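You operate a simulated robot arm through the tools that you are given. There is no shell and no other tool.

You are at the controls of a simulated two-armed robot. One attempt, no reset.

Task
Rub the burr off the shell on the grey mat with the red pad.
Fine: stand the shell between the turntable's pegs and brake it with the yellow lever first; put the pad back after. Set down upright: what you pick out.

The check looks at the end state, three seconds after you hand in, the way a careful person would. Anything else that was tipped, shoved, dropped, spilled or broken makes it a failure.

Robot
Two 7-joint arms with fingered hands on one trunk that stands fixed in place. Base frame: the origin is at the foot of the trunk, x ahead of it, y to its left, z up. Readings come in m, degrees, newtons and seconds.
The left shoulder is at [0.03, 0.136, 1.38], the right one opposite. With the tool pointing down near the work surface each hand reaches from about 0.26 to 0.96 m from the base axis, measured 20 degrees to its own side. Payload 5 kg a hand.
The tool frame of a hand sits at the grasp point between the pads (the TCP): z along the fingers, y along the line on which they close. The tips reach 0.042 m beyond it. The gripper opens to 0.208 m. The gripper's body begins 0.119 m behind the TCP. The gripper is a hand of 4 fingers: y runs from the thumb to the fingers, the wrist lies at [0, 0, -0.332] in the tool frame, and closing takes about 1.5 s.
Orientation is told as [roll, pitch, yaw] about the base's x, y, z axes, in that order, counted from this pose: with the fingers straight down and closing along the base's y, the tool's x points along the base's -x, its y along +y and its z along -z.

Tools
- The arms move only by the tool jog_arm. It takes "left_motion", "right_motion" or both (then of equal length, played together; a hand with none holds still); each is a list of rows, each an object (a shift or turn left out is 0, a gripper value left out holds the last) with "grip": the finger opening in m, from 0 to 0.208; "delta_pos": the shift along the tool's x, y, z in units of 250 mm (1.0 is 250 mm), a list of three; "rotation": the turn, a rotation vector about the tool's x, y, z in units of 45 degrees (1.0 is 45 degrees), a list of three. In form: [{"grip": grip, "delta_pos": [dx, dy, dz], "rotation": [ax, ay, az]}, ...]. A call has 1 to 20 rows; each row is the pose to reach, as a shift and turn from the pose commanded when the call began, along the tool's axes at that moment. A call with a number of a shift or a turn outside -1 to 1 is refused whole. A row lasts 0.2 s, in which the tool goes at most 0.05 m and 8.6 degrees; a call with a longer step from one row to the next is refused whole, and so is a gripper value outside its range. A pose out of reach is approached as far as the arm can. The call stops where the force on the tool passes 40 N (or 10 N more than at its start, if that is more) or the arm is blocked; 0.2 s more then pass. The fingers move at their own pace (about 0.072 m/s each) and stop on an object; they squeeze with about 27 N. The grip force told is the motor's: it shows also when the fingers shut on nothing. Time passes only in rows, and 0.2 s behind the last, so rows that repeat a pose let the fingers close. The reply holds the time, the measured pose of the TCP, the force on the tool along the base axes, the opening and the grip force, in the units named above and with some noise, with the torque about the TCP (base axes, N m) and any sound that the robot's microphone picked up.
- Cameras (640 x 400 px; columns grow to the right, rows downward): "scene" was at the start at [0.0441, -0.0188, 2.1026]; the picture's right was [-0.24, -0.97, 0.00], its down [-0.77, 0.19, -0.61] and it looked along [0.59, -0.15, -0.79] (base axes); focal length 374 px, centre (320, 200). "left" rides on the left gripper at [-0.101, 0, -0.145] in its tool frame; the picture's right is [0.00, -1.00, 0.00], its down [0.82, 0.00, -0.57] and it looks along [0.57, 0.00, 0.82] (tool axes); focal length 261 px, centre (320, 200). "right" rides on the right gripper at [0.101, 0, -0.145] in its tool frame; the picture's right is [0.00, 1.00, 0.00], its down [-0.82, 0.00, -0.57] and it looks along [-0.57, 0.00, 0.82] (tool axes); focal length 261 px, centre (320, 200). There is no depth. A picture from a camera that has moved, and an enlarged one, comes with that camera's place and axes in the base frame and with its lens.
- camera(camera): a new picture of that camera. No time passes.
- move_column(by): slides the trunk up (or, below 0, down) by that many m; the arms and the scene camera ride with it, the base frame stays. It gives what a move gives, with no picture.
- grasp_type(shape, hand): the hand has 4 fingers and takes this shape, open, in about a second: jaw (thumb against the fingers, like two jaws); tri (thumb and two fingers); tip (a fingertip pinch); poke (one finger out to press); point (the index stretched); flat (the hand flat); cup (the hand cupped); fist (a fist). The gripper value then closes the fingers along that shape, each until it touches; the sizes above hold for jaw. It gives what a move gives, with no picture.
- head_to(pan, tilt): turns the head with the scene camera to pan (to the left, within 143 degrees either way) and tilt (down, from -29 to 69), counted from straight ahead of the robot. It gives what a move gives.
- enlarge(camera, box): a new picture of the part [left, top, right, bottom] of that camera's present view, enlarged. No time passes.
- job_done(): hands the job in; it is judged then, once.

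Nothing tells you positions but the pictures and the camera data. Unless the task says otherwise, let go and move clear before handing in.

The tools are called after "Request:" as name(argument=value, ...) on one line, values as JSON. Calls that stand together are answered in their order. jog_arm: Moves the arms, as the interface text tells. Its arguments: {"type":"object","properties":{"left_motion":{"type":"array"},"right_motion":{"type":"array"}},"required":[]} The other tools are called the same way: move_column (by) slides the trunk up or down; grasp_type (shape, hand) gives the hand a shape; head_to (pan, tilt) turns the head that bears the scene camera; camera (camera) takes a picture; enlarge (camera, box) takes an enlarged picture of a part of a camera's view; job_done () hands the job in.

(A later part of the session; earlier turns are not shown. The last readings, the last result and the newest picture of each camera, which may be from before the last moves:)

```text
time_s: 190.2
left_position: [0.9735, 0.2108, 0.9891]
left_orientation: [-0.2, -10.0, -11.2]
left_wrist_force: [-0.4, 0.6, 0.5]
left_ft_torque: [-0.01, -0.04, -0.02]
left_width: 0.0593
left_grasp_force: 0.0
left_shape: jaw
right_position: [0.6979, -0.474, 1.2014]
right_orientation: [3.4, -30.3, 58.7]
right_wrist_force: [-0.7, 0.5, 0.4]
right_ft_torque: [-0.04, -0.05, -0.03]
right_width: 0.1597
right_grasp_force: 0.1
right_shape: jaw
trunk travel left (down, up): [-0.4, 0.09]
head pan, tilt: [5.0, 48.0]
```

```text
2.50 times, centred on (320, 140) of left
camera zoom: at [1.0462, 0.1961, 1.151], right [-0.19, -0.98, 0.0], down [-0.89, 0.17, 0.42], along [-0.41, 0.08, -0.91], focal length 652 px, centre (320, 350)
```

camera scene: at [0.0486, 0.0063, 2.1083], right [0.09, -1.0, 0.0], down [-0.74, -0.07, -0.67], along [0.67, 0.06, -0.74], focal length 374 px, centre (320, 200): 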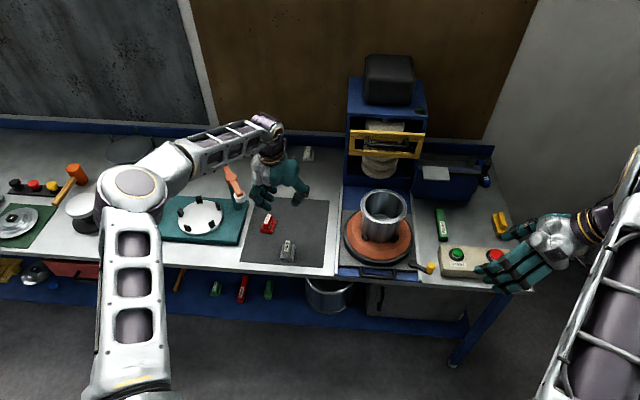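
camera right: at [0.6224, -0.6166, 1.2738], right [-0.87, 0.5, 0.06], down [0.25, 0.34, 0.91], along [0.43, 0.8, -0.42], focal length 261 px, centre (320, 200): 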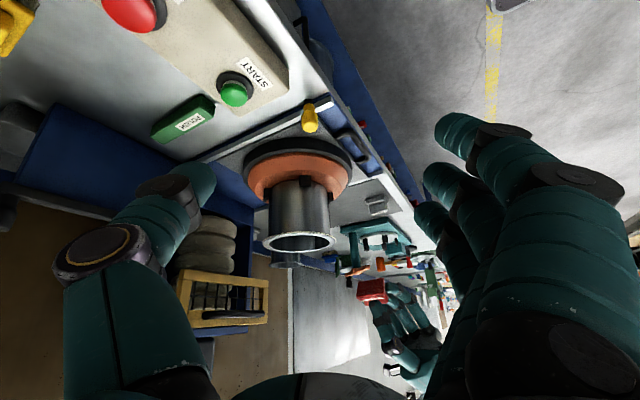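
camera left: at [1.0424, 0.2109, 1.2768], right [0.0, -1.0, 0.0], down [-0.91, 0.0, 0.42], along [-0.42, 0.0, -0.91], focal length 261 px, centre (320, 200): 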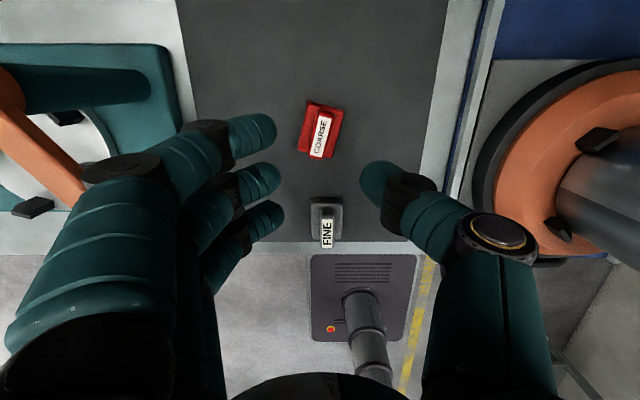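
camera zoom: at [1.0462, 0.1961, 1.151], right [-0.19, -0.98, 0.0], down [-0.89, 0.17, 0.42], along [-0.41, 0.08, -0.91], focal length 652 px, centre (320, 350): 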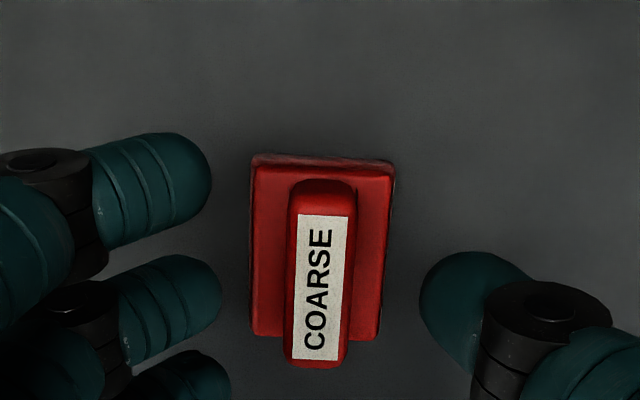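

Request:
jog_arm(left_motion=[{"delta_pos": [0.0066, 0, 0.0375]}, {"delta_pos": [0.0132, 0, 0.0749]}, {"delta_pos": [0.0132, 0, 0.0749]}])

Request:
jog_arm(left_motion=[{"grip": 0.045}, {"grip": 0.03}, {"grip": 0.015}, {"grip": 0.01}, {"grip": 0.01}, {"grip": 0.01}])

Request:
jog_arm(left_motion=[{"delta_pos": [-0.007, 0, -0.039]}, {"delta_pos": [-0.021, 0, -0.118]}, {"delta_pos": [-0.045, 0, -0.25]}, {"delta_pos": [-0.07, 0, -0.39]}, {"delta_pos": [-0.1, 0, -0.55]}, {"delta_pos": [-0.1, 0, -0.55]}])

Request:
enlarge(camera="left", box=[230, 60, 410, 220])

Request:
enlarge(camera="scene", box=[250, 140, 350, 220])

```text
time_s: 190.9
left_position: [0.9734, 0.2112, 0.9707]
left_orientation: [0.0, -10.0, -11.2]
left_wrist_force: [0.5, 0.4, 0.2]
left_ft_torque: [-0.03, -0.03, 0.0]
left_width: 0.0597
left_grasp_force: 0.1
left_shape: jaw
right_position: [0.7, -0.4746, 1.1993]
right_orientation: [3.4, -30.2, 58.7]
right_wrist_force: [-0.1, 0.2, 0.3]
right_ft_torque: [0.0, -0.01, 0.02]
right_width: 0.1596
right_grasp_force: 0.0
right_shape: jaw
trunk travel left (down, up): [-0.4, 0.09]
head pan, tilt: [5.0, 48.0]
```

```text
time_s: 192.3
left_position: [0.9755, 0.2107, 0.9719]
left_orientation: [-0.1, -9.9, -11.2]
left_wrist_force: [1.2, 2.3, 2.4]
left_ft_torque: [0.25, -0.01, -0.01]
left_width: 0.0173
left_grasp_force: 26.5
left_shape: jaw
right_position: [0.7002, -0.4746, 1.2011]
right_orientation: [3.4, -30.3, 58.7]
right_wrist_force: [-0.2, 1.0, -0.1]
right_ft_torque: [-0.02, 0.0, -0.01]
right_width: 0.1597
right_grasp_force: 0.2
right_shape: jaw
trunk travel left (down, up): [-0.4, 0.09]
head pan, tilt: [5.0, 48.0]
```

```text
time_s: 193.8
left_position: [0.9761, 0.2122, 1.1107]
left_orientation: [0.0, -9.9, -11.1]
left_wrist_force: [0.3, -0.8, -1.4]
left_ft_torque: [0.0, 0.05, 0.01]
left_width: 0.0173
left_grasp_force: 27.0
left_shape: jaw
right_position: [0.6995, -0.4755, 1.1988]
right_orientation: [3.5, -30.2, 58.7]
right_wrist_force: [-0.1, 0.2, 0.2]
right_ft_torque: [0.01, 0.03, 0.04]
right_width: 0.1595
right_grasp_force: 0.1
right_shape: jaw
trunk travel left (down, up): [-0.4, 0.09]
head pan, tilt: [5.0, 48.0]
```

```text
2.50 times, centred on (320, 140) of left
camera zoom: at [1.0489, 0.1976, 1.2708], right [-0.19, -0.98, 0.0], down [-0.89, 0.17, 0.42], along [-0.41, 0.08, -0.91], focal length 652 px, centre (320, 350)
```

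zoom: 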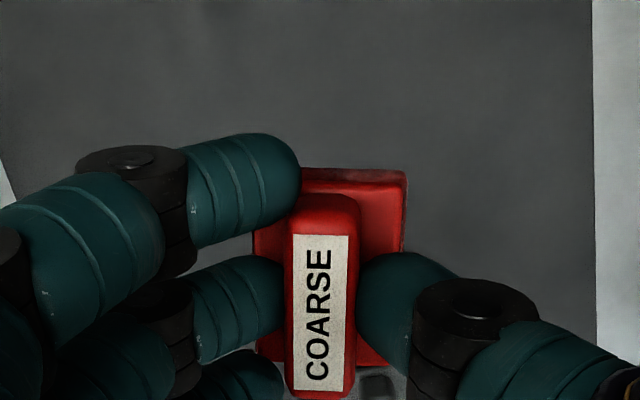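

```text
5.00 times, centred on (300, 180) of scene
camera zoom: at [0.0513, 0.0061, 2.1081], right [0.09, -1.0, 0.0], down [-0.74, -0.06, -0.67], along [0.67, 0.06, -0.74], focal length 1870 px, centre (420, 300)
```

zoom: 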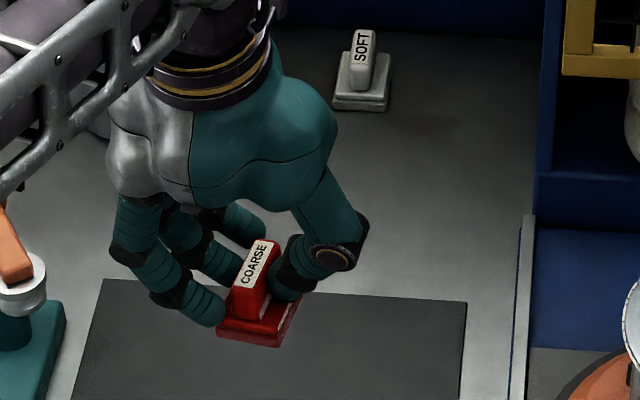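

The pad is now well held and level. Next the right hand: unwind its yaw and bring it upright toward the shell's right wall.

Request:
jog_arm(right_motion=[{"rotation": [0.082, -0.0086, 0.1405], "grip": 0.08}, {"rotation": [0.1645, -0.0172, 0.281], "grip": 0.06}, {"rotation": [0.247, -0.0258, 0.4214], "grip": 0.06}, {"rotation": [0.329, -0.0344, 0.5619], "grip": 0.06}])

Request:
jog_arm(right_motion=[{"rotation": [0.082, -0.0086, 0.1405]}, {"rotation": [0.1645, -0.0172, 0.281]}, {"rotation": [0.247, -0.0258, 0.4214]}, {"rotation": [0.329, -0.0344, 0.5619]}])

Request:
jog_arm(right_motion=[{"rotation": [0, 0.136, 0]}, {"rotation": [0, 0.271, 0]}, {"rotation": [0, 0.4067, 0]}, {"rotation": [0, 0.4067, 0]}])

Request:
camera(camera="right")

```text
time_s: 194.8
left_position: [0.9759, 0.2134, 1.1119]
left_orientation: [-0.1, -10.1, -11.2]
left_wrist_force: [0.5, 0.0, -0.7]
left_ft_torque: [-0.05, -0.03, -0.06]
left_width: 0.0174
left_grasp_force: 26.7
left_shape: jaw
right_position: [0.6991, -0.4747, 1.2004]
right_orientation: [3.3, -30.3, 29.1]
right_wrist_force: [0.1, 0.0, -0.7]
right_ft_torque: [-0.02, 0.0, -0.02]
right_width: 0.0605
right_grasp_force: 0.1
right_shape: jaw
trunk travel left (down, up): [-0.4, 0.09]
head pan, tilt: [5.0, 48.0]
```

```text
time_s: 195.8
left_position: [0.9757, 0.2136, 1.1115]
left_orientation: [-0.1, -10.0, -11.2]
left_wrist_force: [-0.1, 0.1, -0.6]
left_ft_torque: [-0.04, -0.03, 0.01]
left_width: 0.0173
left_grasp_force: 27.4
left_shape: jaw
right_position: [0.6984, -0.4752, 1.2005]
right_orientation: [3.4, -30.3, 0.0]
right_wrist_force: [0.0, -0.1, -0.8]
right_ft_torque: [0.01, -0.05, -0.01]
right_width: 0.0603
right_grasp_force: 0.2
right_shape: jaw
trunk travel left (down, up): [-0.4, 0.09]
head pan, tilt: [5.0, 48.0]
```

```text
time_s: 196.8
left_position: [0.9752, 0.212, 1.111]
left_orientation: [-0.1, -10.1, -11.2]
left_wrist_force: [-0.1, -0.7, 0.0]
left_ft_torque: [0.02, -0.04, 0.02]
left_width: 0.0175
left_grasp_force: 27.0
left_shape: jaw
right_position: [0.6978, -0.4739, 1.2015]
right_orientation: [2.9, -12.1, 1.1]
right_wrist_force: [-1.0, -0.1, 0.0]
right_ft_torque: [0.02, -0.06, 0.03]
right_width: 0.0601
right_grasp_force: 0.1
right_shape: jaw
trunk travel left (down, up): [-0.4, 0.09]
head pan, tilt: [5.0, 48.0]
```

```text
taken
camera right: at [0.5695, -0.4846, 1.321], right [-0.03, 1.0, 0.05], down [0.68, -0.02, 0.73], along [0.73, 0.05, -0.68], focal length 261 px, centre (320, 200)
```

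right: 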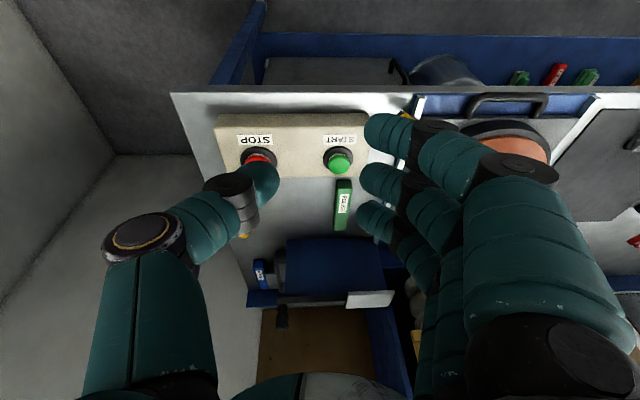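

Request:
jog_arm(right_motion=[{"delta_pos": [-0.08, 0.1, -0.08]}, {"delta_pos": [-0.2, 0.22, -0.12]}, {"delta_pos": [-0.33, 0.35, -0.125]}, {"delta_pos": [-0.45, 0.479, -0.125]}])

Request:
jog_arm(right_motion=[{"delta_pos": [-0.102, 0.106, 0.027]}, {"delta_pos": [-0.204, 0.213, 0.055]}, {"delta_pos": [-0.307, 0.319, 0.082]}, {"delta_pos": [-0.409, 0.426, 0.109]}, {"delta_pos": [-0.511, 0.532, 0.1365]}, {"delta_pos": [-0.511, 0.532, 0.1365]}])

Request:
camera(camera="right")

Request:
camera(camera="scene")

```text
time_s: 197.8
left_position: [0.9765, 0.2135, 1.11]
left_orientation: [-0.2, -10.0, -11.3]
left_wrist_force: [0.6, 1.9, -0.8]
left_ft_torque: [-0.16, 0.03, -0.03]
left_width: 0.0172
left_grasp_force: 26.7
left_shape: jaw
right_position: [0.7996, -0.3537, 1.2603]
right_orientation: [2.9, -12.0, 1.0]
right_wrist_force: [-0.2, -0.4, 0.5]
right_ft_torque: [-0.01, 0.0, -0.03]
right_width: 0.0602
right_grasp_force: 0.1
right_shape: jaw
trunk travel left (down, up): [-0.4, 0.09]
head pan, tilt: [5.0, 48.0]
```

```text
time_s: 199.2
left_position: [0.9757, 0.2114, 1.1119]
left_orientation: [-0.1, -10.0, -11.2]
left_wrist_force: [0.2, 0.3, -0.2]
left_ft_torque: [0.02, -0.02, 0.0]
left_width: 0.0171
left_grasp_force: 26.9
left_shape: jaw
right_position: [0.9254, -0.2188, 1.2589]
right_orientation: [3.1, -12.2, 1.1]
right_wrist_force: [-1.0, -1.2, -0.1]
right_ft_torque: [0.01, -0.02, 0.04]
right_width: 0.0604
right_grasp_force: 0.2
right_shape: jaw
trunk travel left (down, up): [-0.4, 0.09]
head pan, tilt: [5.0, 48.0]
```

```text
taken
camera right: at [0.7972, -0.2284, 1.3815], right [-0.03, 1.0, 0.05], down [0.68, -0.02, 0.73], along [0.73, 0.06, -0.68], focal length 261 px, centre (320, 200)
```

right: 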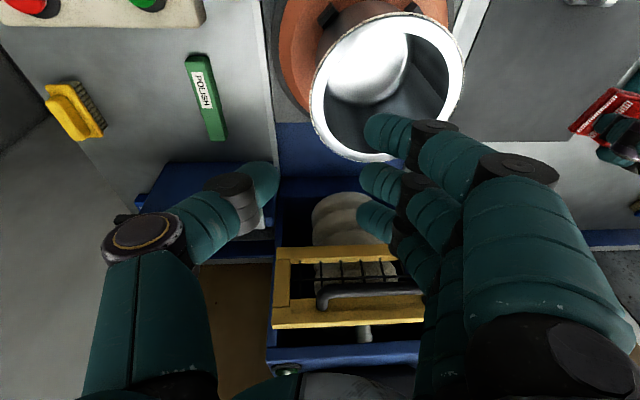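

```text
taken
camera scene: at [0.0493, 0.0051, 2.1083], right [0.09, -1.0, 0.0], down [-0.74, -0.06, -0.67], along [0.67, 0.06, -0.74], focal length 374 px, centre (320, 200)
```

scene: 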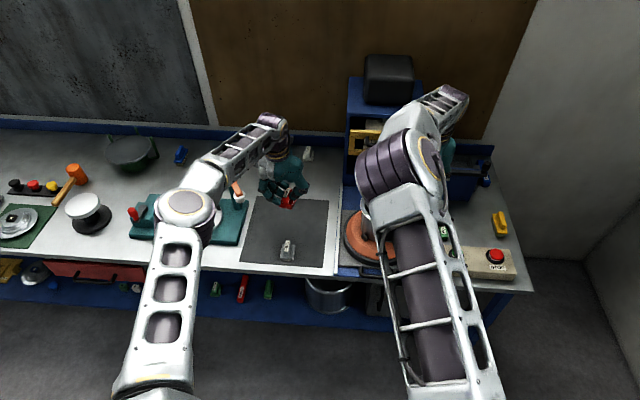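

The shell centre reads (0.932, -0.140). The right hand will straddle its right wall, fingers inside and thumb outside. Descending in stages.

Request:
jog_arm(right_motion=[{"delta_pos": [0.0, 0.014, 0.0], "grip": 0.075}, {"delta_pos": [0.03, 0.008, 0.14], "grip": 0.075}, {"delta_pos": [0.06, 0.0, 0.28], "grip": 0.075}, {"delta_pos": [0.073, -0.004, 0.352], "grip": 0.075}, {"delta_pos": [0.073, -0.004, 0.352], "grip": 0.075}])

Request:
camera(camera="right")

```text
time_s: 200.3
left_position: [0.9759, 0.2116, 1.1122]
left_orientation: [-0.1, -9.9, -11.2]
left_wrist_force: [-0.4, 0.2, 0.0]
left_ft_torque: [0.02, 0.0, 0.0]
left_width: 0.0173
left_grasp_force: 26.4
left_shape: jaw
right_position: [0.9272, -0.2136, 1.1709]
right_orientation: [3.1, -12.1, 1.0]
right_wrist_force: [-0.8, 0.0, -0.1]
right_ft_torque: [-0.01, 0.01, 0.01]
right_width: 0.0746
right_grasp_force: 0.0
right_shape: jaw
trunk travel left (down, up): [-0.4, 0.09]
head pan, tilt: [5.0, 48.0]
```

```text
taken
camera right: at [0.7987, -0.224, 1.2909], right [-0.03, 1.0, 0.05], down [0.68, -0.02, 0.73], along [0.73, 0.06, -0.68], focal length 261 px, centre (320, 200)
```

right: 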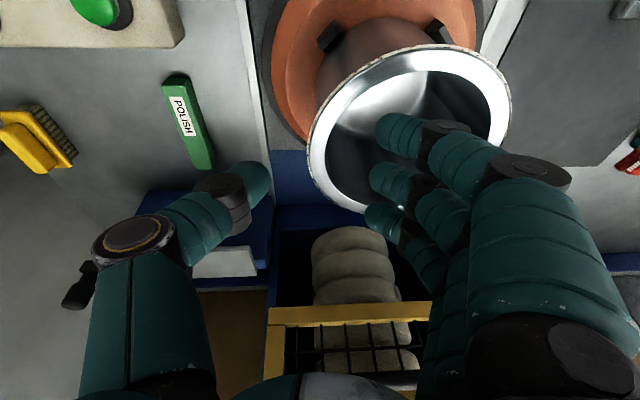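

Request:
jog_arm(right_motion=[{"delta_pos": [0.016, -0.004, 0.074]}, {"delta_pos": [0.032, -0.0075, 0.148]}, {"delta_pos": [0.0478, -0.0113, 0.2226]}, {"delta_pos": [0.0478, -0.0113, 0.2226]}])

Request:
camera(camera="right")

```text
time_s: 201.3
left_position: [0.9754, 0.2127, 1.1113]
left_orientation: [-0.1, -10.0, -11.2]
left_wrist_force: [0.0, 0.1, -1.1]
left_ft_torque: [0.01, 0.0, -0.01]
left_width: 0.0172
left_grasp_force: 27.0
left_shape: jaw
right_position: [0.9278, -0.2138, 1.1149]
right_orientation: [3.2, -12.1, 1.0]
right_wrist_force: [-0.5, -0.3, 0.3]
right_ft_torque: [-0.02, -0.01, -0.03]
right_width: 0.0745
right_grasp_force: 0.0
right_shape: jaw
trunk travel left (down, up): [-0.4, 0.09]
head pan, tilt: [5.0, 48.0]
```

```text
taken
camera right: at [0.7986, -0.2241, 1.2341], right [-0.03, 1.0, 0.05], down [0.68, -0.02, 0.73], along [0.73, 0.06, -0.68], focal length 261 px, centre (320, 200)
```

right: 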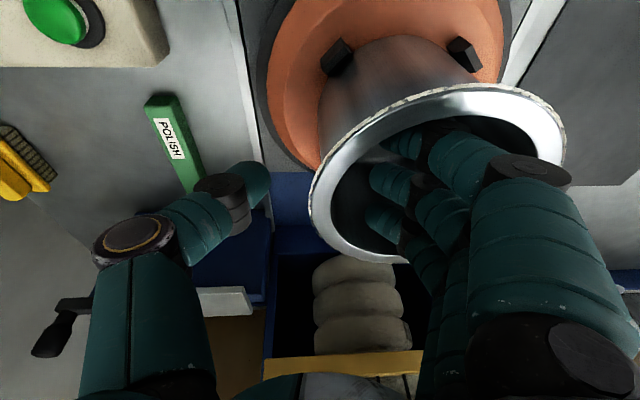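

Fingers are inside and thumb outside the right wall. Closing gently.

Request:
jog_arm(right_motion=[{"grip": 0.05}, {"grip": 0.035}, {"grip": 0.02}, {"grip": 0.01}, {"grip": 0.005}, {"grip": 0.005}, {"grip": 0.005}])

Request:
camera(camera="right")

```text
time_s: 202.9
left_position: [0.9758, 0.2136, 1.11]
left_orientation: [0.0, -9.9, -11.2]
left_wrist_force: [-0.6, 0.0, -1.6]
left_ft_torque: [0.01, -0.02, 0.01]
left_width: 0.0172
left_grasp_force: 27.2
left_shape: jaw
right_position: [0.9277, -0.2141, 1.1129]
right_orientation: [3.2, -11.9, 1.1]
right_wrist_force: [-1.1, 3.5, -0.4]
right_ft_torque: [0.21, 0.04, 0.11]
right_width: 0.0107
right_grasp_force: 27.1
right_shape: jaw
trunk travel left (down, up): [-0.4, 0.09]
head pan, tilt: [5.0, 48.0]
```

```text
taken
camera right: at [0.7988, -0.2237, 1.2338], right [-0.03, 1.0, 0.05], down [0.68, -0.02, 0.73], along [0.73, 0.06, -0.68], focal length 261 px, centre (320, 200)
```

right: 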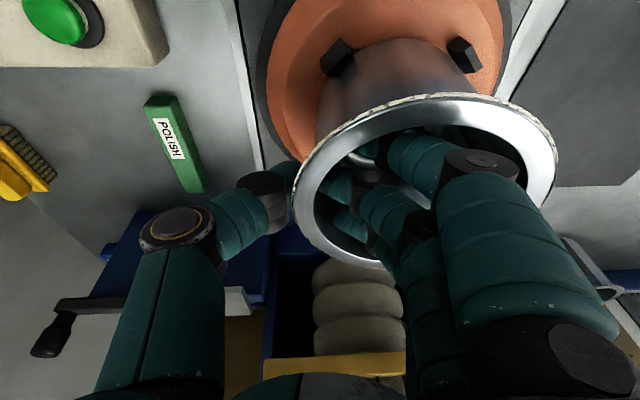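

The shell is held by its right wall. Now I bring the pad in from the left, rolled 60° so its sole faces the outer edge (tipping is no longer a risk with the shell held).

Request:
jog_arm(left_motion=[{"delta_pos": [0.026, -0.13, -0.086], "rotation": [-0.0144, 0, -0.0817]}, {"delta_pos": [0.0525, -0.26, -0.172], "rotation": [-0.0288, 0, -0.1635]}, {"delta_pos": [0.0788, -0.391, -0.2576], "rotation": [-0.0432, 0, -0.2452]}, {"delta_pos": [0.0788, -0.391, -0.2576], "rotation": [-0.0432, 0, -0.2452]}])

Request:
jog_arm(left_motion=[{"delta_pos": [0, -0.03, 0], "rotation": [0.164, 0, -0.0289]}, {"delta_pos": [0, -0.06, 0], "rotation": [0.328, 0, -0.0579]}, {"delta_pos": [0, -0.09, 0], "rotation": [0.4925, 0, -0.0868]}, {"delta_pos": [0, -0.12, 0], "rotation": [0.6567, 0, -0.1157]}])

Request:
jog_arm(left_motion=[{"rotation": [0.164, 0, -0.0289]}, {"rotation": [0.328, 0, -0.0579]}, {"rotation": [0.4925, 0, -0.0868]}, {"rotation": [0.6567, 0, -0.1157]}, {"rotation": [0.6567, 0, -0.1157]}])

Request:
camera(camera="left")

Request:
camera(camera="right")

Request:
camera(camera="scene")

```text
time_s: 203.9
left_position: [0.9267, 0.1225, 1.1706]
left_orientation: [-0.2, -9.9, 0.1]
left_wrist_force: [0.1, 1.1, -0.8]
left_ft_torque: [-0.08, 0.07, -0.01]
left_width: 0.0174
left_grasp_force: 27.0
left_shape: jaw
right_position: [0.9283, -0.2126, 1.1137]
right_orientation: [3.1, -11.9, 1.2]
right_wrist_force: [-2.4, 2.7, -0.4]
right_ft_torque: [0.11, 0.26, 0.12]
right_width: 0.0106
right_grasp_force: 26.8
right_shape: jaw
trunk travel left (down, up): [-0.4, 0.09]
head pan, tilt: [5.0, 48.0]
```

```text
time_s: 204.9
left_position: [0.9275, 0.0921, 1.1707]
left_orientation: [-30.6, -8.5, 5.1]
left_wrist_force: [0.7, -0.2, -0.5]
left_ft_torque: [0.09, 0.07, -0.07]
left_width: 0.0174
left_grasp_force: 27.4
left_shape: jaw
right_position: [0.9275, -0.2124, 1.1137]
right_orientation: [3.1, -12.1, 1.1]
right_wrist_force: [-2.4, 4.5, -0.1]
right_ft_torque: [0.08, 0.14, 0.07]
right_width: 0.0109
right_grasp_force: 27.7
right_shape: jaw
trunk travel left (down, up): [-0.4, 0.09]
head pan, tilt: [5.0, 48.0]
```

```text
time_s: 206.2
left_position: [0.9265, 0.0908, 1.1716]
left_orientation: [-60.6, -5.0, 8.7]
left_wrist_force: [0.4, -0.6, -0.8]
left_ft_torque: [0.03, 0.02, 0.0]
left_width: 0.0175
left_grasp_force: 27.2
left_shape: jaw
right_position: [0.927, -0.2138, 1.1128]
right_orientation: [3.1, -12.0, 1.1]
right_wrist_force: [-0.6, 3.7, -1.2]
right_ft_torque: [0.32, 0.05, 0.05]
right_width: 0.0108
right_grasp_force: 27.3
right_shape: jaw
trunk travel left (down, up): [-0.4, 0.09]
head pan, tilt: [5.0, 48.0]
```

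```text
taken
camera left: at [1.0003, 0.2292, 1.2512], right [0.01, -0.5, 0.87], down [-0.91, 0.36, 0.21], along [-0.42, -0.79, -0.45], focal length 261 px, centre (320, 200)
```

left: 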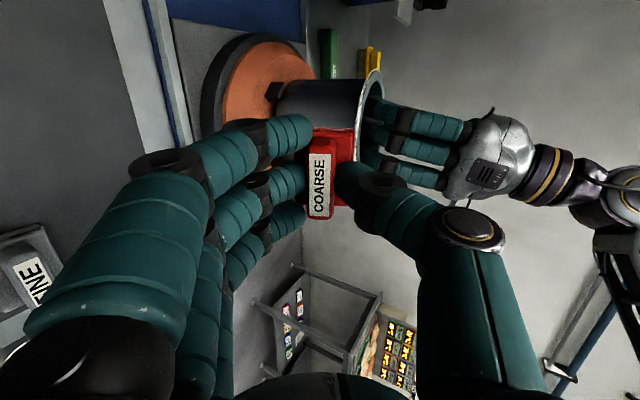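

```text
taken
camera right: at [0.7988, -0.2242, 1.2338], right [-0.03, 1.0, 0.05], down [0.68, -0.02, 0.73], along [0.73, 0.06, -0.68], focal length 261 px, centre (320, 200)
```

right: 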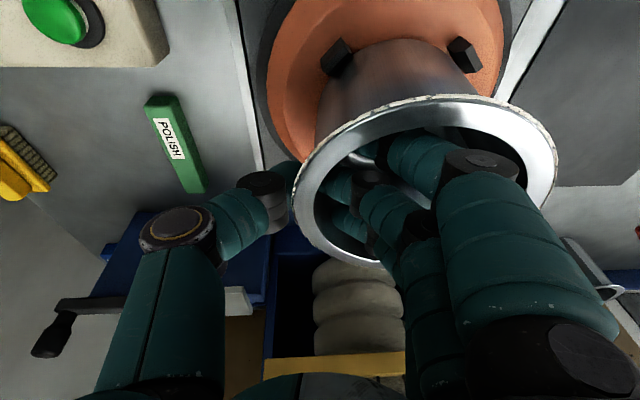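

```text
taken
camera scene: at [0.0503, 0.0057, 2.1083], right [0.09, -1.0, 0.0], down [-0.74, -0.06, -0.67], along [0.67, 0.06, -0.74], focal length 374 px, centre (320, 200)
```

scene: 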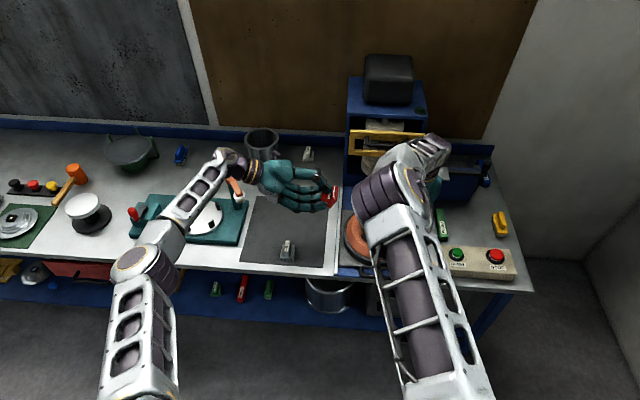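

The geometry looks right: pad on the left, right hand's fingers inside the shell. Approaching to 2 cm from the rim.

Request:
jog_arm(left_motion=[{"delta_pos": [0.013, -0.033, 0.1]}, {"delta_pos": [0.026, -0.066, 0.2]}, {"delta_pos": [0.0388, -0.0983, 0.3009]}, {"delta_pos": [0.0388, -0.0983, 0.3009]}])

Request:
camera(camera="left")

Request:
camera(camera="right")

```text
time_s: 207.2
left_position: [0.9306, 0.0148, 1.1537]
left_orientation: [-60.5, -4.9, 8.7]
left_wrist_force: [0.3, 0.7, -0.9]
left_ft_torque: [-0.01, 0.05, -0.03]
left_width: 0.0173
left_grasp_force: 27.3
left_shape: jaw
right_position: [0.9285, -0.2128, 1.1132]
right_orientation: [3.0, -12.0, 1.1]
right_wrist_force: [-2.0, 3.0, -1.6]
right_ft_torque: [0.15, 0.1, 0.06]
right_width: 0.0107
right_grasp_force: 27.0
right_shape: jaw
trunk travel left (down, up): [-0.4, 0.09]
head pan, tilt: [5.0, 48.0]
```

```text
taken
camera left: at [1.0039, 0.1521, 1.2329], right [0.01, -0.5, 0.87], down [-0.91, 0.36, 0.21], along [-0.42, -0.79, -0.45], focal length 261 px, centre (320, 200)
```

left: 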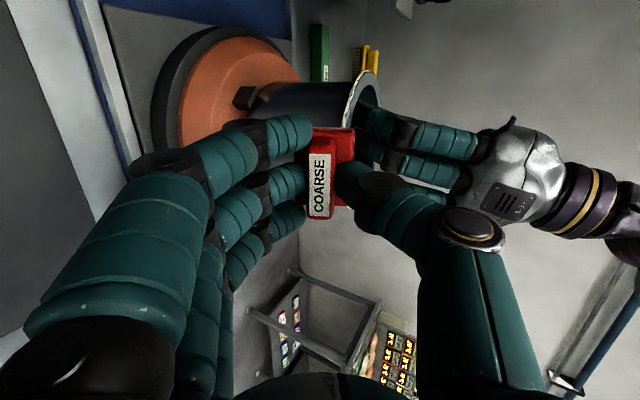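

```text
taken
camera right: at [0.7989, -0.2233, 1.2339], right [-0.03, 1.0, 0.05], down [0.68, -0.02, 0.73], along [0.73, 0.05, -0.68], focal length 261 px, centre (320, 200)
```

right: 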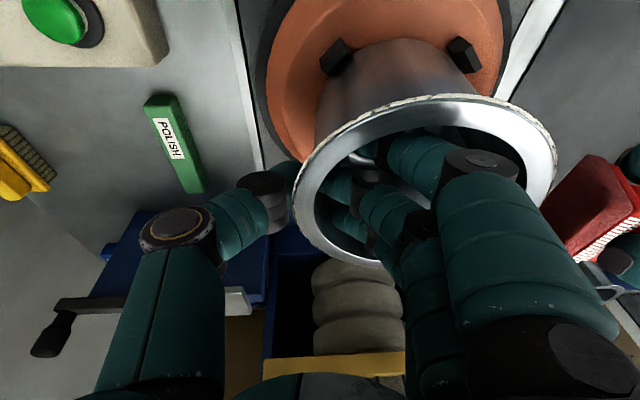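

Request:
jog_arm(left_motion=[{"delta_pos": [0.004, 0, 0.024]}, {"delta_pos": [0.0083, 0, 0.0473]}, {"delta_pos": [0.0097, 0, 0.0552]}, {"delta_pos": [0.0097, 0, 0.0552]}])

Request:
jog_arm(left_motion=[{"delta_pos": [0.0014, 0, 0.0079]}, {"delta_pos": [0.0028, 0, 0.0158]}, {"delta_pos": [0.0028, 0, 0.0158]}])

Request:
camera(camera="right")

```text
time_s: 208.2
left_position: [0.9301, 0.0022, 1.1466]
left_orientation: [-60.5, -4.9, 8.8]
left_wrist_force: [-0.4, 0.0, -1.5]
left_ft_torque: [0.05, -0.01, 0.03]
left_width: 0.0174
left_grasp_force: 26.9
left_shape: jaw
right_position: [0.9286, -0.2143, 1.1134]
right_orientation: [3.1, -12.0, 1.1]
right_wrist_force: [-1.0, 3.8, -0.9]
right_ft_torque: [0.26, 0.12, 0.07]
right_width: 0.0106
right_grasp_force: 27.4
right_shape: jaw
trunk travel left (down, up): [-0.4, 0.09]
head pan, tilt: [5.0, 48.0]
```

```text
time_s: 208.9
left_position: [0.9299, -0.0035, 1.1461]
left_orientation: [-60.5, -4.9, 8.8]
left_wrist_force: [0.3, -0.4, -0.3]
left_ft_torque: [0.01, 0.01, -0.02]
left_width: 0.0174
left_grasp_force: 27.0
left_shape: jaw
right_position: [0.9271, -0.2136, 1.113]
right_orientation: [3.0, -12.0, 1.0]
right_wrist_force: [-0.1, 3.4, -2.2]
right_ft_torque: [0.23, 0.06, 0.0]
right_width: 0.0109
right_grasp_force: 27.4
right_shape: jaw
trunk travel left (down, up): [-0.4, 0.09]
head pan, tilt: [5.0, 48.0]
```

```text
taken
camera right: at [0.7988, -0.2238, 1.2339], right [-0.03, 1.0, 0.05], down [0.68, -0.02, 0.73], along [0.73, 0.06, -0.68], focal length 261 px, centre (320, 200)
```

right: 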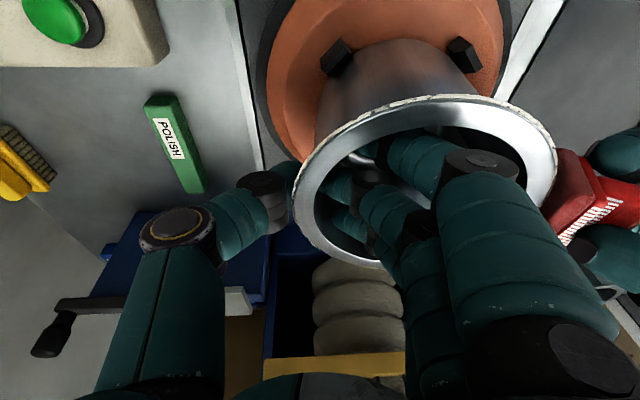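

Request:
jog_arm(left_motion=[{"delta_pos": [0.0014, 0, 0.0079]}, {"delta_pos": [0.0021, 0, 0.0118]}, {"delta_pos": [0.0021, 0, 0.0118]}])

Request:
jog_arm(left_motion=[{"delta_pos": [0.0014, 0, 0.0079]}, {"delta_pos": [0.0021, 0, 0.0118]}, {"delta_pos": [0.0021, 0, 0.0118]}])

```text
time_s: 209.8
left_position: [0.9301, -0.0042, 1.1438]
left_orientation: [-60.5, -4.9, 8.7]
left_wrist_force: [0.3, 0.1, -0.8]
left_ft_torque: [0.02, -0.02, -0.03]
left_width: 0.0173
left_grasp_force: 27.1
left_shape: jaw
right_position: [0.9267, -0.212, 1.1132]
right_orientation: [3.1, -11.9, 1.1]
right_wrist_force: [0.8, 3.9, -2.2]
right_ft_torque: [0.27, 0.02, 0.04]
right_width: 0.0106
right_grasp_force: 27.0
right_shape: jaw
trunk travel left (down, up): [-0.4, 0.09]
head pan, tilt: [5.0, 48.0]
```

```text
time_s: 210.6
left_position: [0.9304, -0.0051, 1.1429]
left_orientation: [-60.5, -4.9, 8.8]
left_wrist_force: [0.0, 5.6, 1.1]
left_ft_torque: [-0.1, 0.0, 0.01]
left_width: 0.0176
left_grasp_force: 27.3
left_shape: jaw
right_position: [0.9269, -0.2148, 1.1135]
right_orientation: [3.0, -12.0, 1.1]
right_wrist_force: [0.0, 2.5, -3.1]
right_ft_torque: [0.22, 0.0, 0.03]
right_width: 0.0109
right_grasp_force: 26.9
right_shape: jaw
trunk travel left (down, up): [-0.4, 0.09]
head pan, tilt: [5.0, 48.0]
```

Contact at ~6 N. Pressing a touch more, then I twist the shell a few degrees each way with the right hand as a test.

Request:
jog_arm(left_motion=[{"delta_pos": [0.0006, 0, 0.0032]}, {"delta_pos": [0.0006, 0, 0.0032]}, {"delta_pos": [0.0006, 0, 0.0032]}, {"delta_pos": [0.0006, 0, 0.0032]}, {"delta_pos": [0.0006, 0, 0.0032]}, {"delta_pos": [0.0006, 0, 0.0032]}], right_motion=[{"delta_pos": [0, 0, 0]}, {"delta_pos": [-0.036, -0.0031, 0.0076], "rotation": [-0.0373, 0.0088, -0.1736]}, {"delta_pos": [0, 0, 0]}, {"delta_pos": [0.0354, 0.0083, -0.0072], "rotation": [0.0373, -0.0088, 0.1736]}, {"delta_pos": [0, 0, 0]}, {"delta_pos": [0, 0, 0]}])

Request:
camera(camera="right")

Request:
camera(camera="left")

```text
time_s: 211.9
left_position: [0.9296, -0.0075, 1.1417]
left_orientation: [-60.5, -5.0, 8.7]
left_wrist_force: [-2.5, 11.2, 5.6]
left_ft_torque: [-0.29, 0.03, -0.13]
left_width: 0.0182
left_grasp_force: 27.3
left_shape: jaw
right_position: [0.9264, -0.2118, 1.1149]
right_orientation: [2.9, -11.9, 1.2]
right_wrist_force: [0.9, -4.8, 4.1]
right_ft_torque: [-0.09, 0.13, -0.47]
right_width: 0.0098
right_grasp_force: 27.4
right_shape: jaw
trunk travel left (down, up): [-0.4, 0.09]
head pan, tilt: [5.0, 48.0]
```

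```text
taken
camera right: at [0.7978, -0.2224, 1.2348], right [-0.03, 1.0, 0.05], down [0.68, -0.02, 0.73], along [0.73, 0.05, -0.68], focal length 261 px, centre (320, 200)
```

right: 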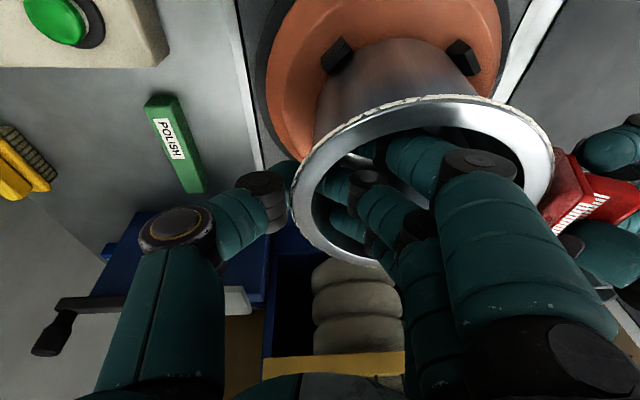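

```text
taken
camera left: at [1.0034, 0.1317, 1.2219], right [0.01, -0.5, 0.87], down [-0.91, 0.36, 0.21], along [-0.42, -0.79, -0.45], focal length 261 px, centre (320, 200)
```

left: 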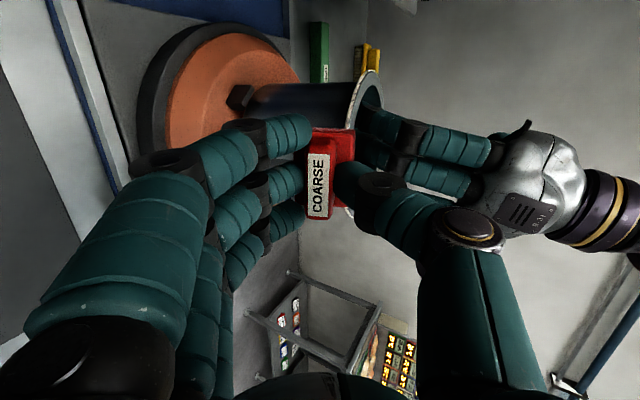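

It works: ~12 N on the pad with the shell held. Now full ±24° twisting sweeps.

Request:
jog_arm(right_motion=[{"delta_pos": [-0.036, -0.0031, 0.0076], "rotation": [-0.0373, 0.0088, -0.1736]}, {"delta_pos": [-0.0721, -0.0008, 0.0154], "rotation": [-0.0745, 0.0176, -0.3472]}, {"delta_pos": [-0.1075, 0.0065, 0.0234], "rotation": [-0.1118, 0.0264, -0.5208]}, {"delta_pos": [-0.0721, -0.0008, 0.0154], "rotation": [-0.0745, 0.0176, -0.3472]}, {"delta_pos": [-0.036, -0.0031, 0.0076], "rotation": [-0.0373, 0.0088, -0.1736]}, {"delta_pos": [0, 0, 0]}, {"delta_pos": [0.0354, 0.0083, -0.0072], "rotation": [0.0373, -0.0088, 0.1736]}, {"delta_pos": [0.0693, 0.0211, -0.0138], "rotation": [0.0745, -0.0176, 0.3472]}, {"delta_pos": [0.1013, 0.0388, -0.0198], "rotation": [0.1118, -0.0264, 0.5208]}, {"delta_pos": [0.0693, 0.0211, -0.0138], "rotation": [0.0745, -0.0176, 0.3472]}, {"delta_pos": [0.0354, 0.0083, -0.0072], "rotation": [0.0373, -0.0088, 0.1736]}, {"delta_pos": [0, 0, 0]}])

Request:
camera(camera="right")

Request:
camera(camera="left")

```text
time_s: 214.6
left_position: [0.9296, -0.0083, 1.1431]
left_orientation: [-60.5, -4.9, 8.7]
left_wrist_force: [-3.8, 7.5, 4.7]
left_ft_torque: [-0.14, 0.01, -0.14]
left_width: 0.0178
left_grasp_force: 27.0
left_shape: jaw
right_position: [0.9274, -0.2134, 1.1147]
right_orientation: [3.1, -12.1, 1.2]
right_wrist_force: [3.5, -2.3, 3.6]
right_ft_torque: [0.29, 0.0, -0.71]
right_width: 0.0109
right_grasp_force: 27.2
right_shape: jaw
trunk travel left (down, up): [-0.4, 0.09]
head pan, tilt: [5.0, 48.0]
```

```text
taken
camera right: at [0.7982, -0.2232, 1.2347], right [-0.03, 1.0, 0.05], down [0.68, -0.02, 0.73], along [0.73, 0.06, -0.68], focal length 261 px, centre (320, 200)
```

right: 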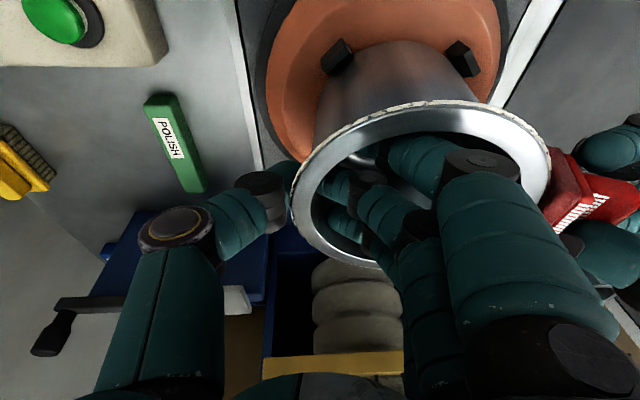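

```text
taken
camera left: at [1.0031, 0.1301, 1.2234], right [0.01, -0.5, 0.87], down [-0.91, 0.36, 0.21], along [-0.42, -0.79, -0.45], focal length 261 px, centre (320, 200)
```

left: 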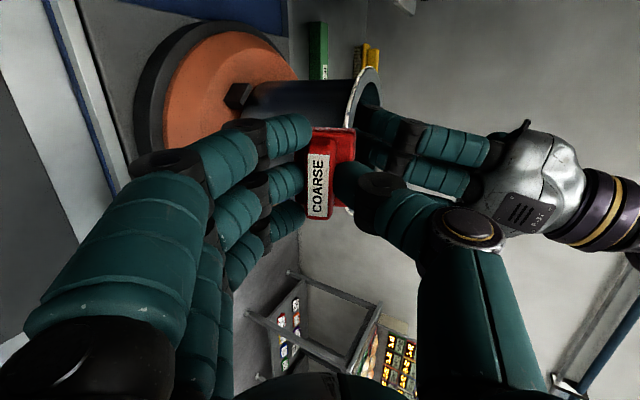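

Request:
enlarge(camera="right", box=[330, 80, 570, 220])

Request:
enlarge(camera="right", box=[480, 90, 570, 190])

Request:
enlarge(camera="left", box=[320, 55, 400, 145])

```text
2.67 times, centred on (450, 150) of right
camera zoom: at [0.7982, -0.2232, 1.2347], right [-0.03, 1.0, 0.05], down [0.68, -0.02, 0.73], along [0.73, 0.06, -0.68], focal length 695 px, centre (-27, 333)
```

zoom: 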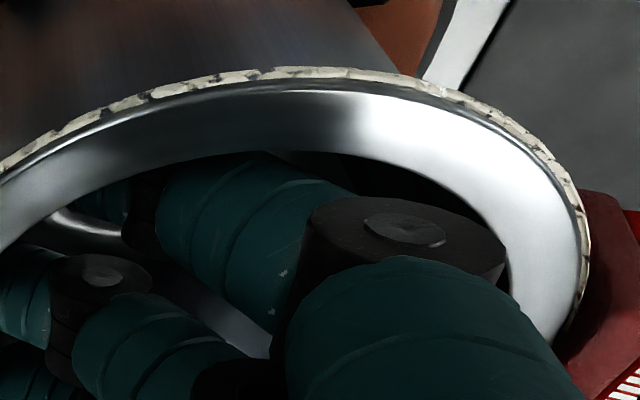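

```text
4.00 times, centred on (525, 140) of right
camera zoom: at [0.7982, -0.2232, 1.2347], right [-0.03, 1.0, 0.05], down [0.68, -0.02, 0.73], along [0.73, 0.06, -0.68], focal length 1043 px, centre (-500, 440)
```

zoom: 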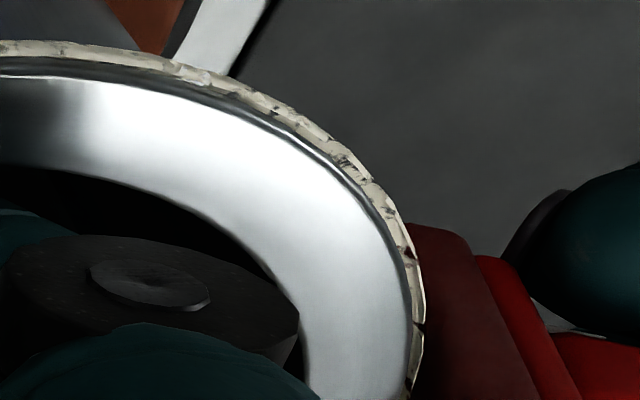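

```text
4.44 times, centred on (360, 100) of left
camera zoom: at [1.0031, 0.1301, 1.2234], right [0.01, -0.5, 0.87], down [-0.91, 0.36, 0.21], along [-0.42, -0.79, -0.45], focal length 1158 px, centre (142, 644)
```

zoom: 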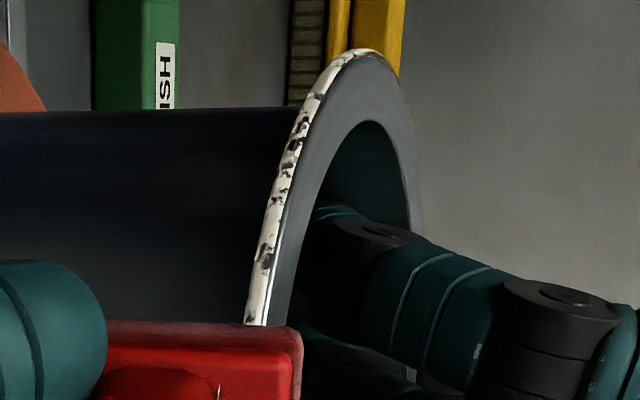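

The burr is a flaky crust on the outer edge. I press harder (~20 N) and make more twisting sweeps, then look at the rubbed arc.

Request:
jog_arm(left_motion=[{"delta_pos": [0.0004, 0, 0.0024]}, {"delta_pos": [0.0008, 0, 0.0047]}])

Request:
jog_arm(right_motion=[{"delta_pos": [-0.036, -0.0031, 0.0076], "rotation": [-0.0373, 0.0088, -0.1736]}, {"delta_pos": [-0.0721, -0.0008, 0.0154], "rotation": [-0.0745, 0.0176, -0.3472]}, {"delta_pos": [-0.1075, 0.0065, 0.0234], "rotation": [-0.1118, 0.0264, -0.5208]}, {"delta_pos": [-0.0721, -0.0008, 0.0154], "rotation": [-0.0745, 0.0176, -0.3472]}, {"delta_pos": [-0.036, -0.0031, 0.0076], "rotation": [-0.0373, 0.0088, -0.1736]}, {"delta_pos": [0, 0, 0]}, {"delta_pos": [0.0354, 0.0083, -0.0072], "rotation": [0.0373, -0.0088, 0.1736]}, {"delta_pos": [0.0693, 0.0211, -0.0138], "rotation": [0.0745, -0.0176, 0.3472]}, {"delta_pos": [0.1013, 0.0388, -0.0198], "rotation": [0.1118, -0.0264, 0.5208]}, {"delta_pos": [0.0693, 0.0211, -0.0138], "rotation": [0.0745, -0.0176, 0.3472]}, {"delta_pos": [0.0354, 0.0083, -0.0072], "rotation": [0.0373, -0.0088, 0.1736]}, {"delta_pos": [0, 0, 0]}, {"delta_pos": [-0.036, -0.0031, 0.0076], "rotation": [-0.0373, 0.0088, -0.1736]}, {"delta_pos": [-0.0721, -0.0008, 0.0154], "rotation": [-0.0745, 0.0176, -0.3472]}, {"delta_pos": [-0.1075, 0.0065, 0.0234], "rotation": [-0.1118, 0.0264, -0.5208]}, {"delta_pos": [-0.0721, -0.0008, 0.0154], "rotation": [-0.0745, 0.0176, -0.3472]}, {"delta_pos": [-0.036, -0.0031, 0.0076], "rotation": [-0.0373, 0.0088, -0.1736]}, {"delta_pos": [0, 0, 0]}])

Request:
enlarge(camera="right", box=[330, 80, 570, 220])

Request:
enlarge(camera="left", box=[320, 55, 400, 145])

```text
time_s: 215.2
left_position: [0.929, -0.0076, 1.1432]
left_orientation: [-60.7, -4.9, 8.9]
left_wrist_force: [-3.8, 14.6, 8.6]
left_ft_torque: [-0.45, 0.02, -0.19]
left_width: 0.0179
left_grasp_force: 27.4
left_shape: jaw
right_position: [0.9265, -0.2119, 1.1156]
right_orientation: [3.0, -12.1, 1.1]
right_wrist_force: [4.3, -4.1, 3.8]
right_ft_torque: [0.07, -0.09, -0.69]
right_width: 0.0108
right_grasp_force: 27.4
right_shape: jaw
trunk travel left (down, up): [-0.4, 0.09]
head pan, tilt: [5.0, 48.0]
```

```text
time_s: 218.9
left_position: [0.9289, -0.0095, 1.142]
left_orientation: [-60.5, -4.9, 8.7]
left_wrist_force: [1.6, 4.6, 1.1]
left_ft_torque: [-0.14, -0.06, 0.17]
left_width: 0.0181
left_grasp_force: 27.1
left_shape: jaw
right_position: [0.9258, -0.2126, 1.114]
right_orientation: [3.0, -12.2, 1.0]
right_wrist_force: [-0.7, -1.5, 7.8]
right_ft_torque: [0.1, -0.26, 0.26]
right_width: 0.0111
right_grasp_force: 26.7
right_shape: jaw
trunk travel left (down, up): [-0.4, 0.09]
head pan, tilt: [5.0, 48.0]
```

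```text
2.67 times, centred on (450, 150) of right
camera zoom: at [0.7976, -0.2232, 1.2345], right [-0.02, 1.0, 0.05], down [0.68, -0.02, 0.73], along [0.73, 0.05, -0.68], focal length 695 px, centre (-27, 333)
```

zoom: 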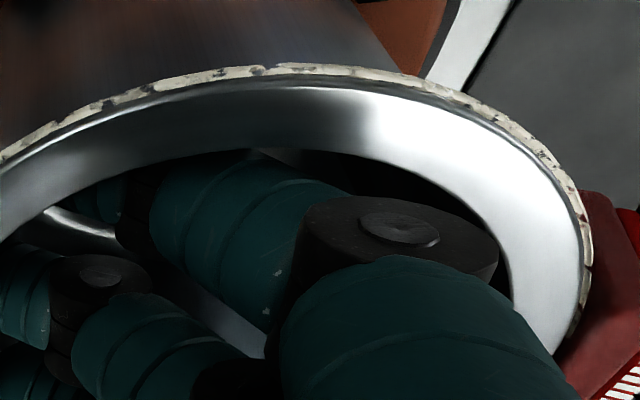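

```text
4.44 times, centred on (360, 100) of left
camera zoom: at [1.0032, 0.1292, 1.2218], right [0.01, -0.5, 0.87], down [-0.91, 0.36, 0.21], along [-0.42, -0.79, -0.45], focal length 1158 px, centre (142, 644)
```

zoom: 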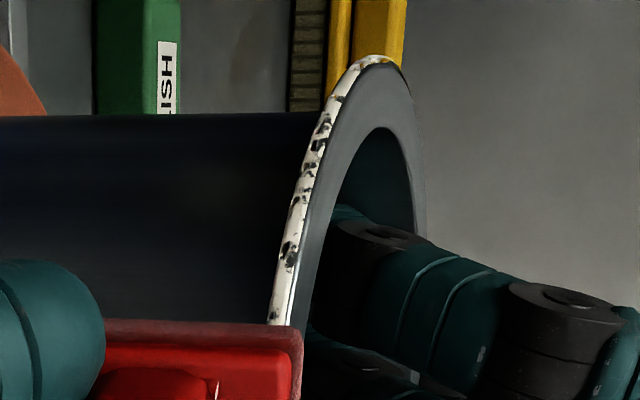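

I'll withdraw the pad a little and look directly at the rubbed arc.

Request:
jog_arm(left_motion=[{"delta_pos": [-0.02, 0, -0.08]}, {"delta_pos": [-0.02, 0.1, -0.2]}, {"delta_pos": [-0.02, 0.22, -0.3]}, {"delta_pos": [-0.02, 0.22, -0.3]}])

Request:
camera(camera="left")

Request:
enlarge(camera="left", box=[325, 60, 405, 220])

Request:
enlarge(camera="right", box=[480, 90, 570, 190])

```text
time_s: 219.9
left_position: [0.9201, 0.0815, 1.1315]
left_orientation: [-60.5, -4.8, 8.7]
left_wrist_force: [-0.4, 0.3, -1.5]
left_ft_torque: [0.04, 0.04, 0.0]
left_width: 0.0175
left_grasp_force: 27.1
left_shape: jaw
right_position: [0.9264, -0.2143, 1.1153]
right_orientation: [3.1, -12.1, 1.0]
right_wrist_force: [0.4, 1.8, 7.1]
right_ft_torque: [0.31, -0.25, 0.1]
right_width: 0.0113
right_grasp_force: 26.8
right_shape: jaw
trunk travel left (down, up): [-0.4, 0.09]
head pan, tilt: [5.0, 48.0]
```

```text
taken
camera left: at [0.9941, 0.2205, 1.2116], right [0.01, -0.5, 0.87], down [-0.91, 0.36, 0.21], along [-0.42, -0.79, -0.45], focal length 261 px, centre (320, 200)
```

left: 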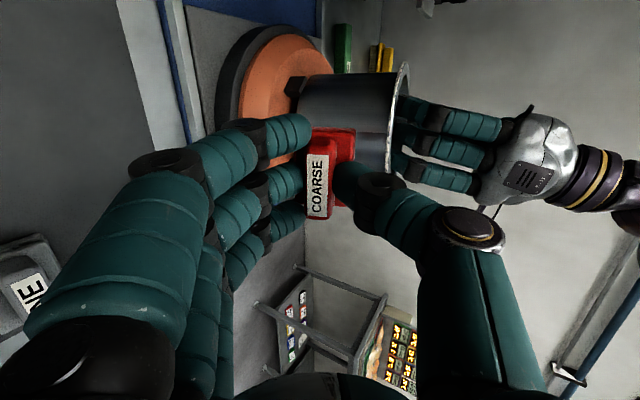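

```text
2.50 times, centred on (365, 140) of left
camera zoom: at [0.9941, 0.2205, 1.2116], right [0.01, -0.5, 0.87], down [-0.91, 0.36, 0.21], along [-0.42, -0.79, -0.45], focal length 652 px, centre (208, 350)
```

zoom: 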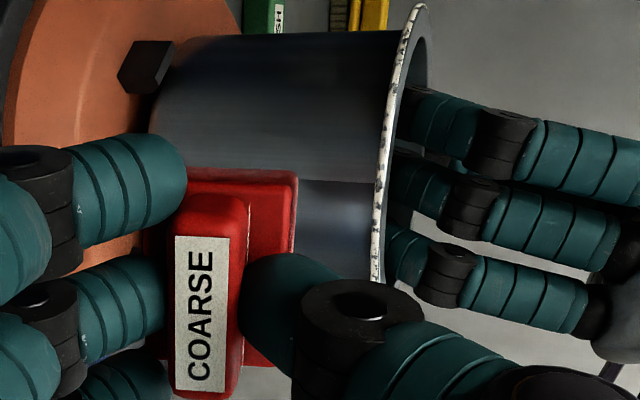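

```text
4.00 times, centred on (525, 140) of right
camera zoom: at [0.7978, -0.2238, 1.2345], right [-0.03, 1.0, 0.05], down [0.68, -0.02, 0.73], along [0.73, 0.06, -0.68], focal length 1043 px, centre (-500, 440)
```

zoom: 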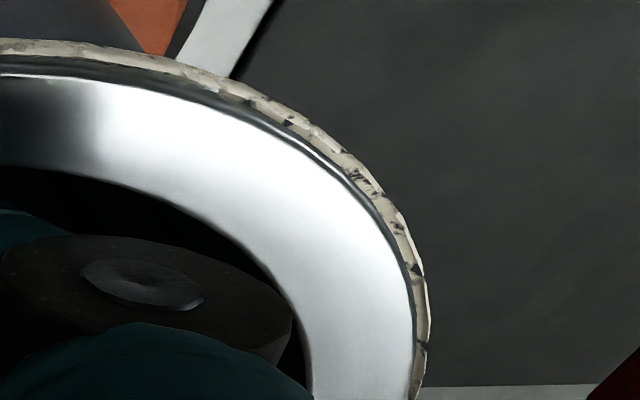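

Request:
enlarge(camera="left", box=[375, 60, 415, 110])

Request:
enlarge(camera="left", box=[375, 105, 415, 175])

Request:
enlarge(camera="right", box=[285, 90, 420, 260])

```text
8.00 times, centred on (395, 85) of left
camera zoom: at [0.9941, 0.2205, 1.2116], right [0.01, -0.5, 0.87], down [-0.91, 0.36, 0.21], along [-0.42, -0.79, -0.45], focal length 2085 px, centre (-280, 1120)
```

zoom: 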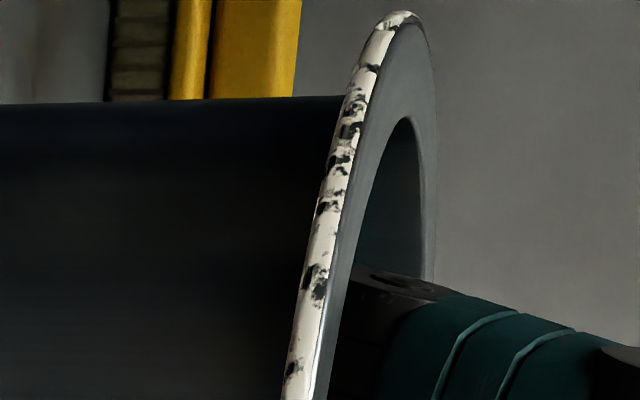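

```text
5.71 times, centred on (395, 140) of left
camera zoom: at [0.9941, 0.2205, 1.2116], right [0.01, -0.5, 0.87], down [-0.91, 0.36, 0.21], along [-0.42, -0.79, -0.45], focal length 1489 px, centre (-109, 543)
```

zoom: 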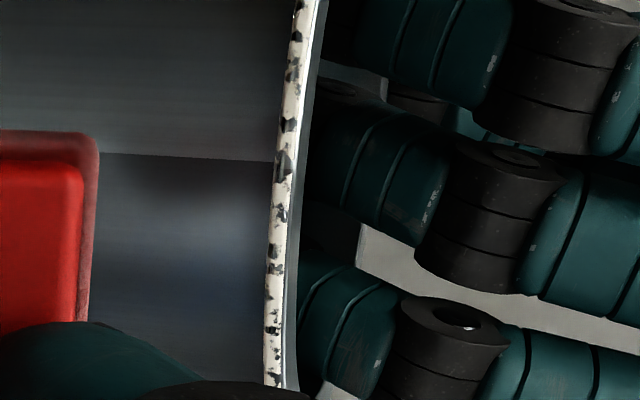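

```text
2.35 times, centred on (352, 175) of right
camera zoom: at [0.7978, -0.2238, 1.2345], right [-0.03, 1.0, 0.05], down [0.68, -0.02, 0.73], along [0.73, 0.06, -0.68], focal length 613 px, centre (244, 259)
```

zoom: 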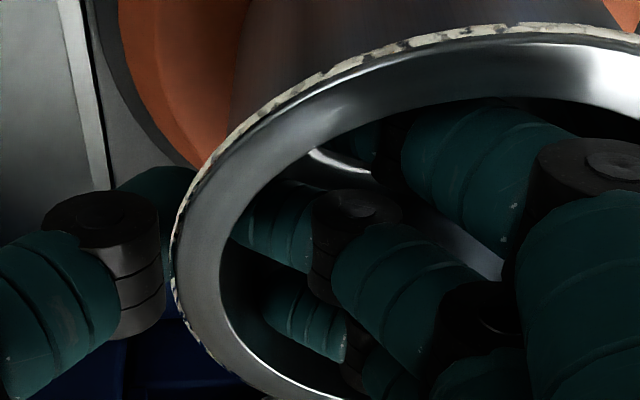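

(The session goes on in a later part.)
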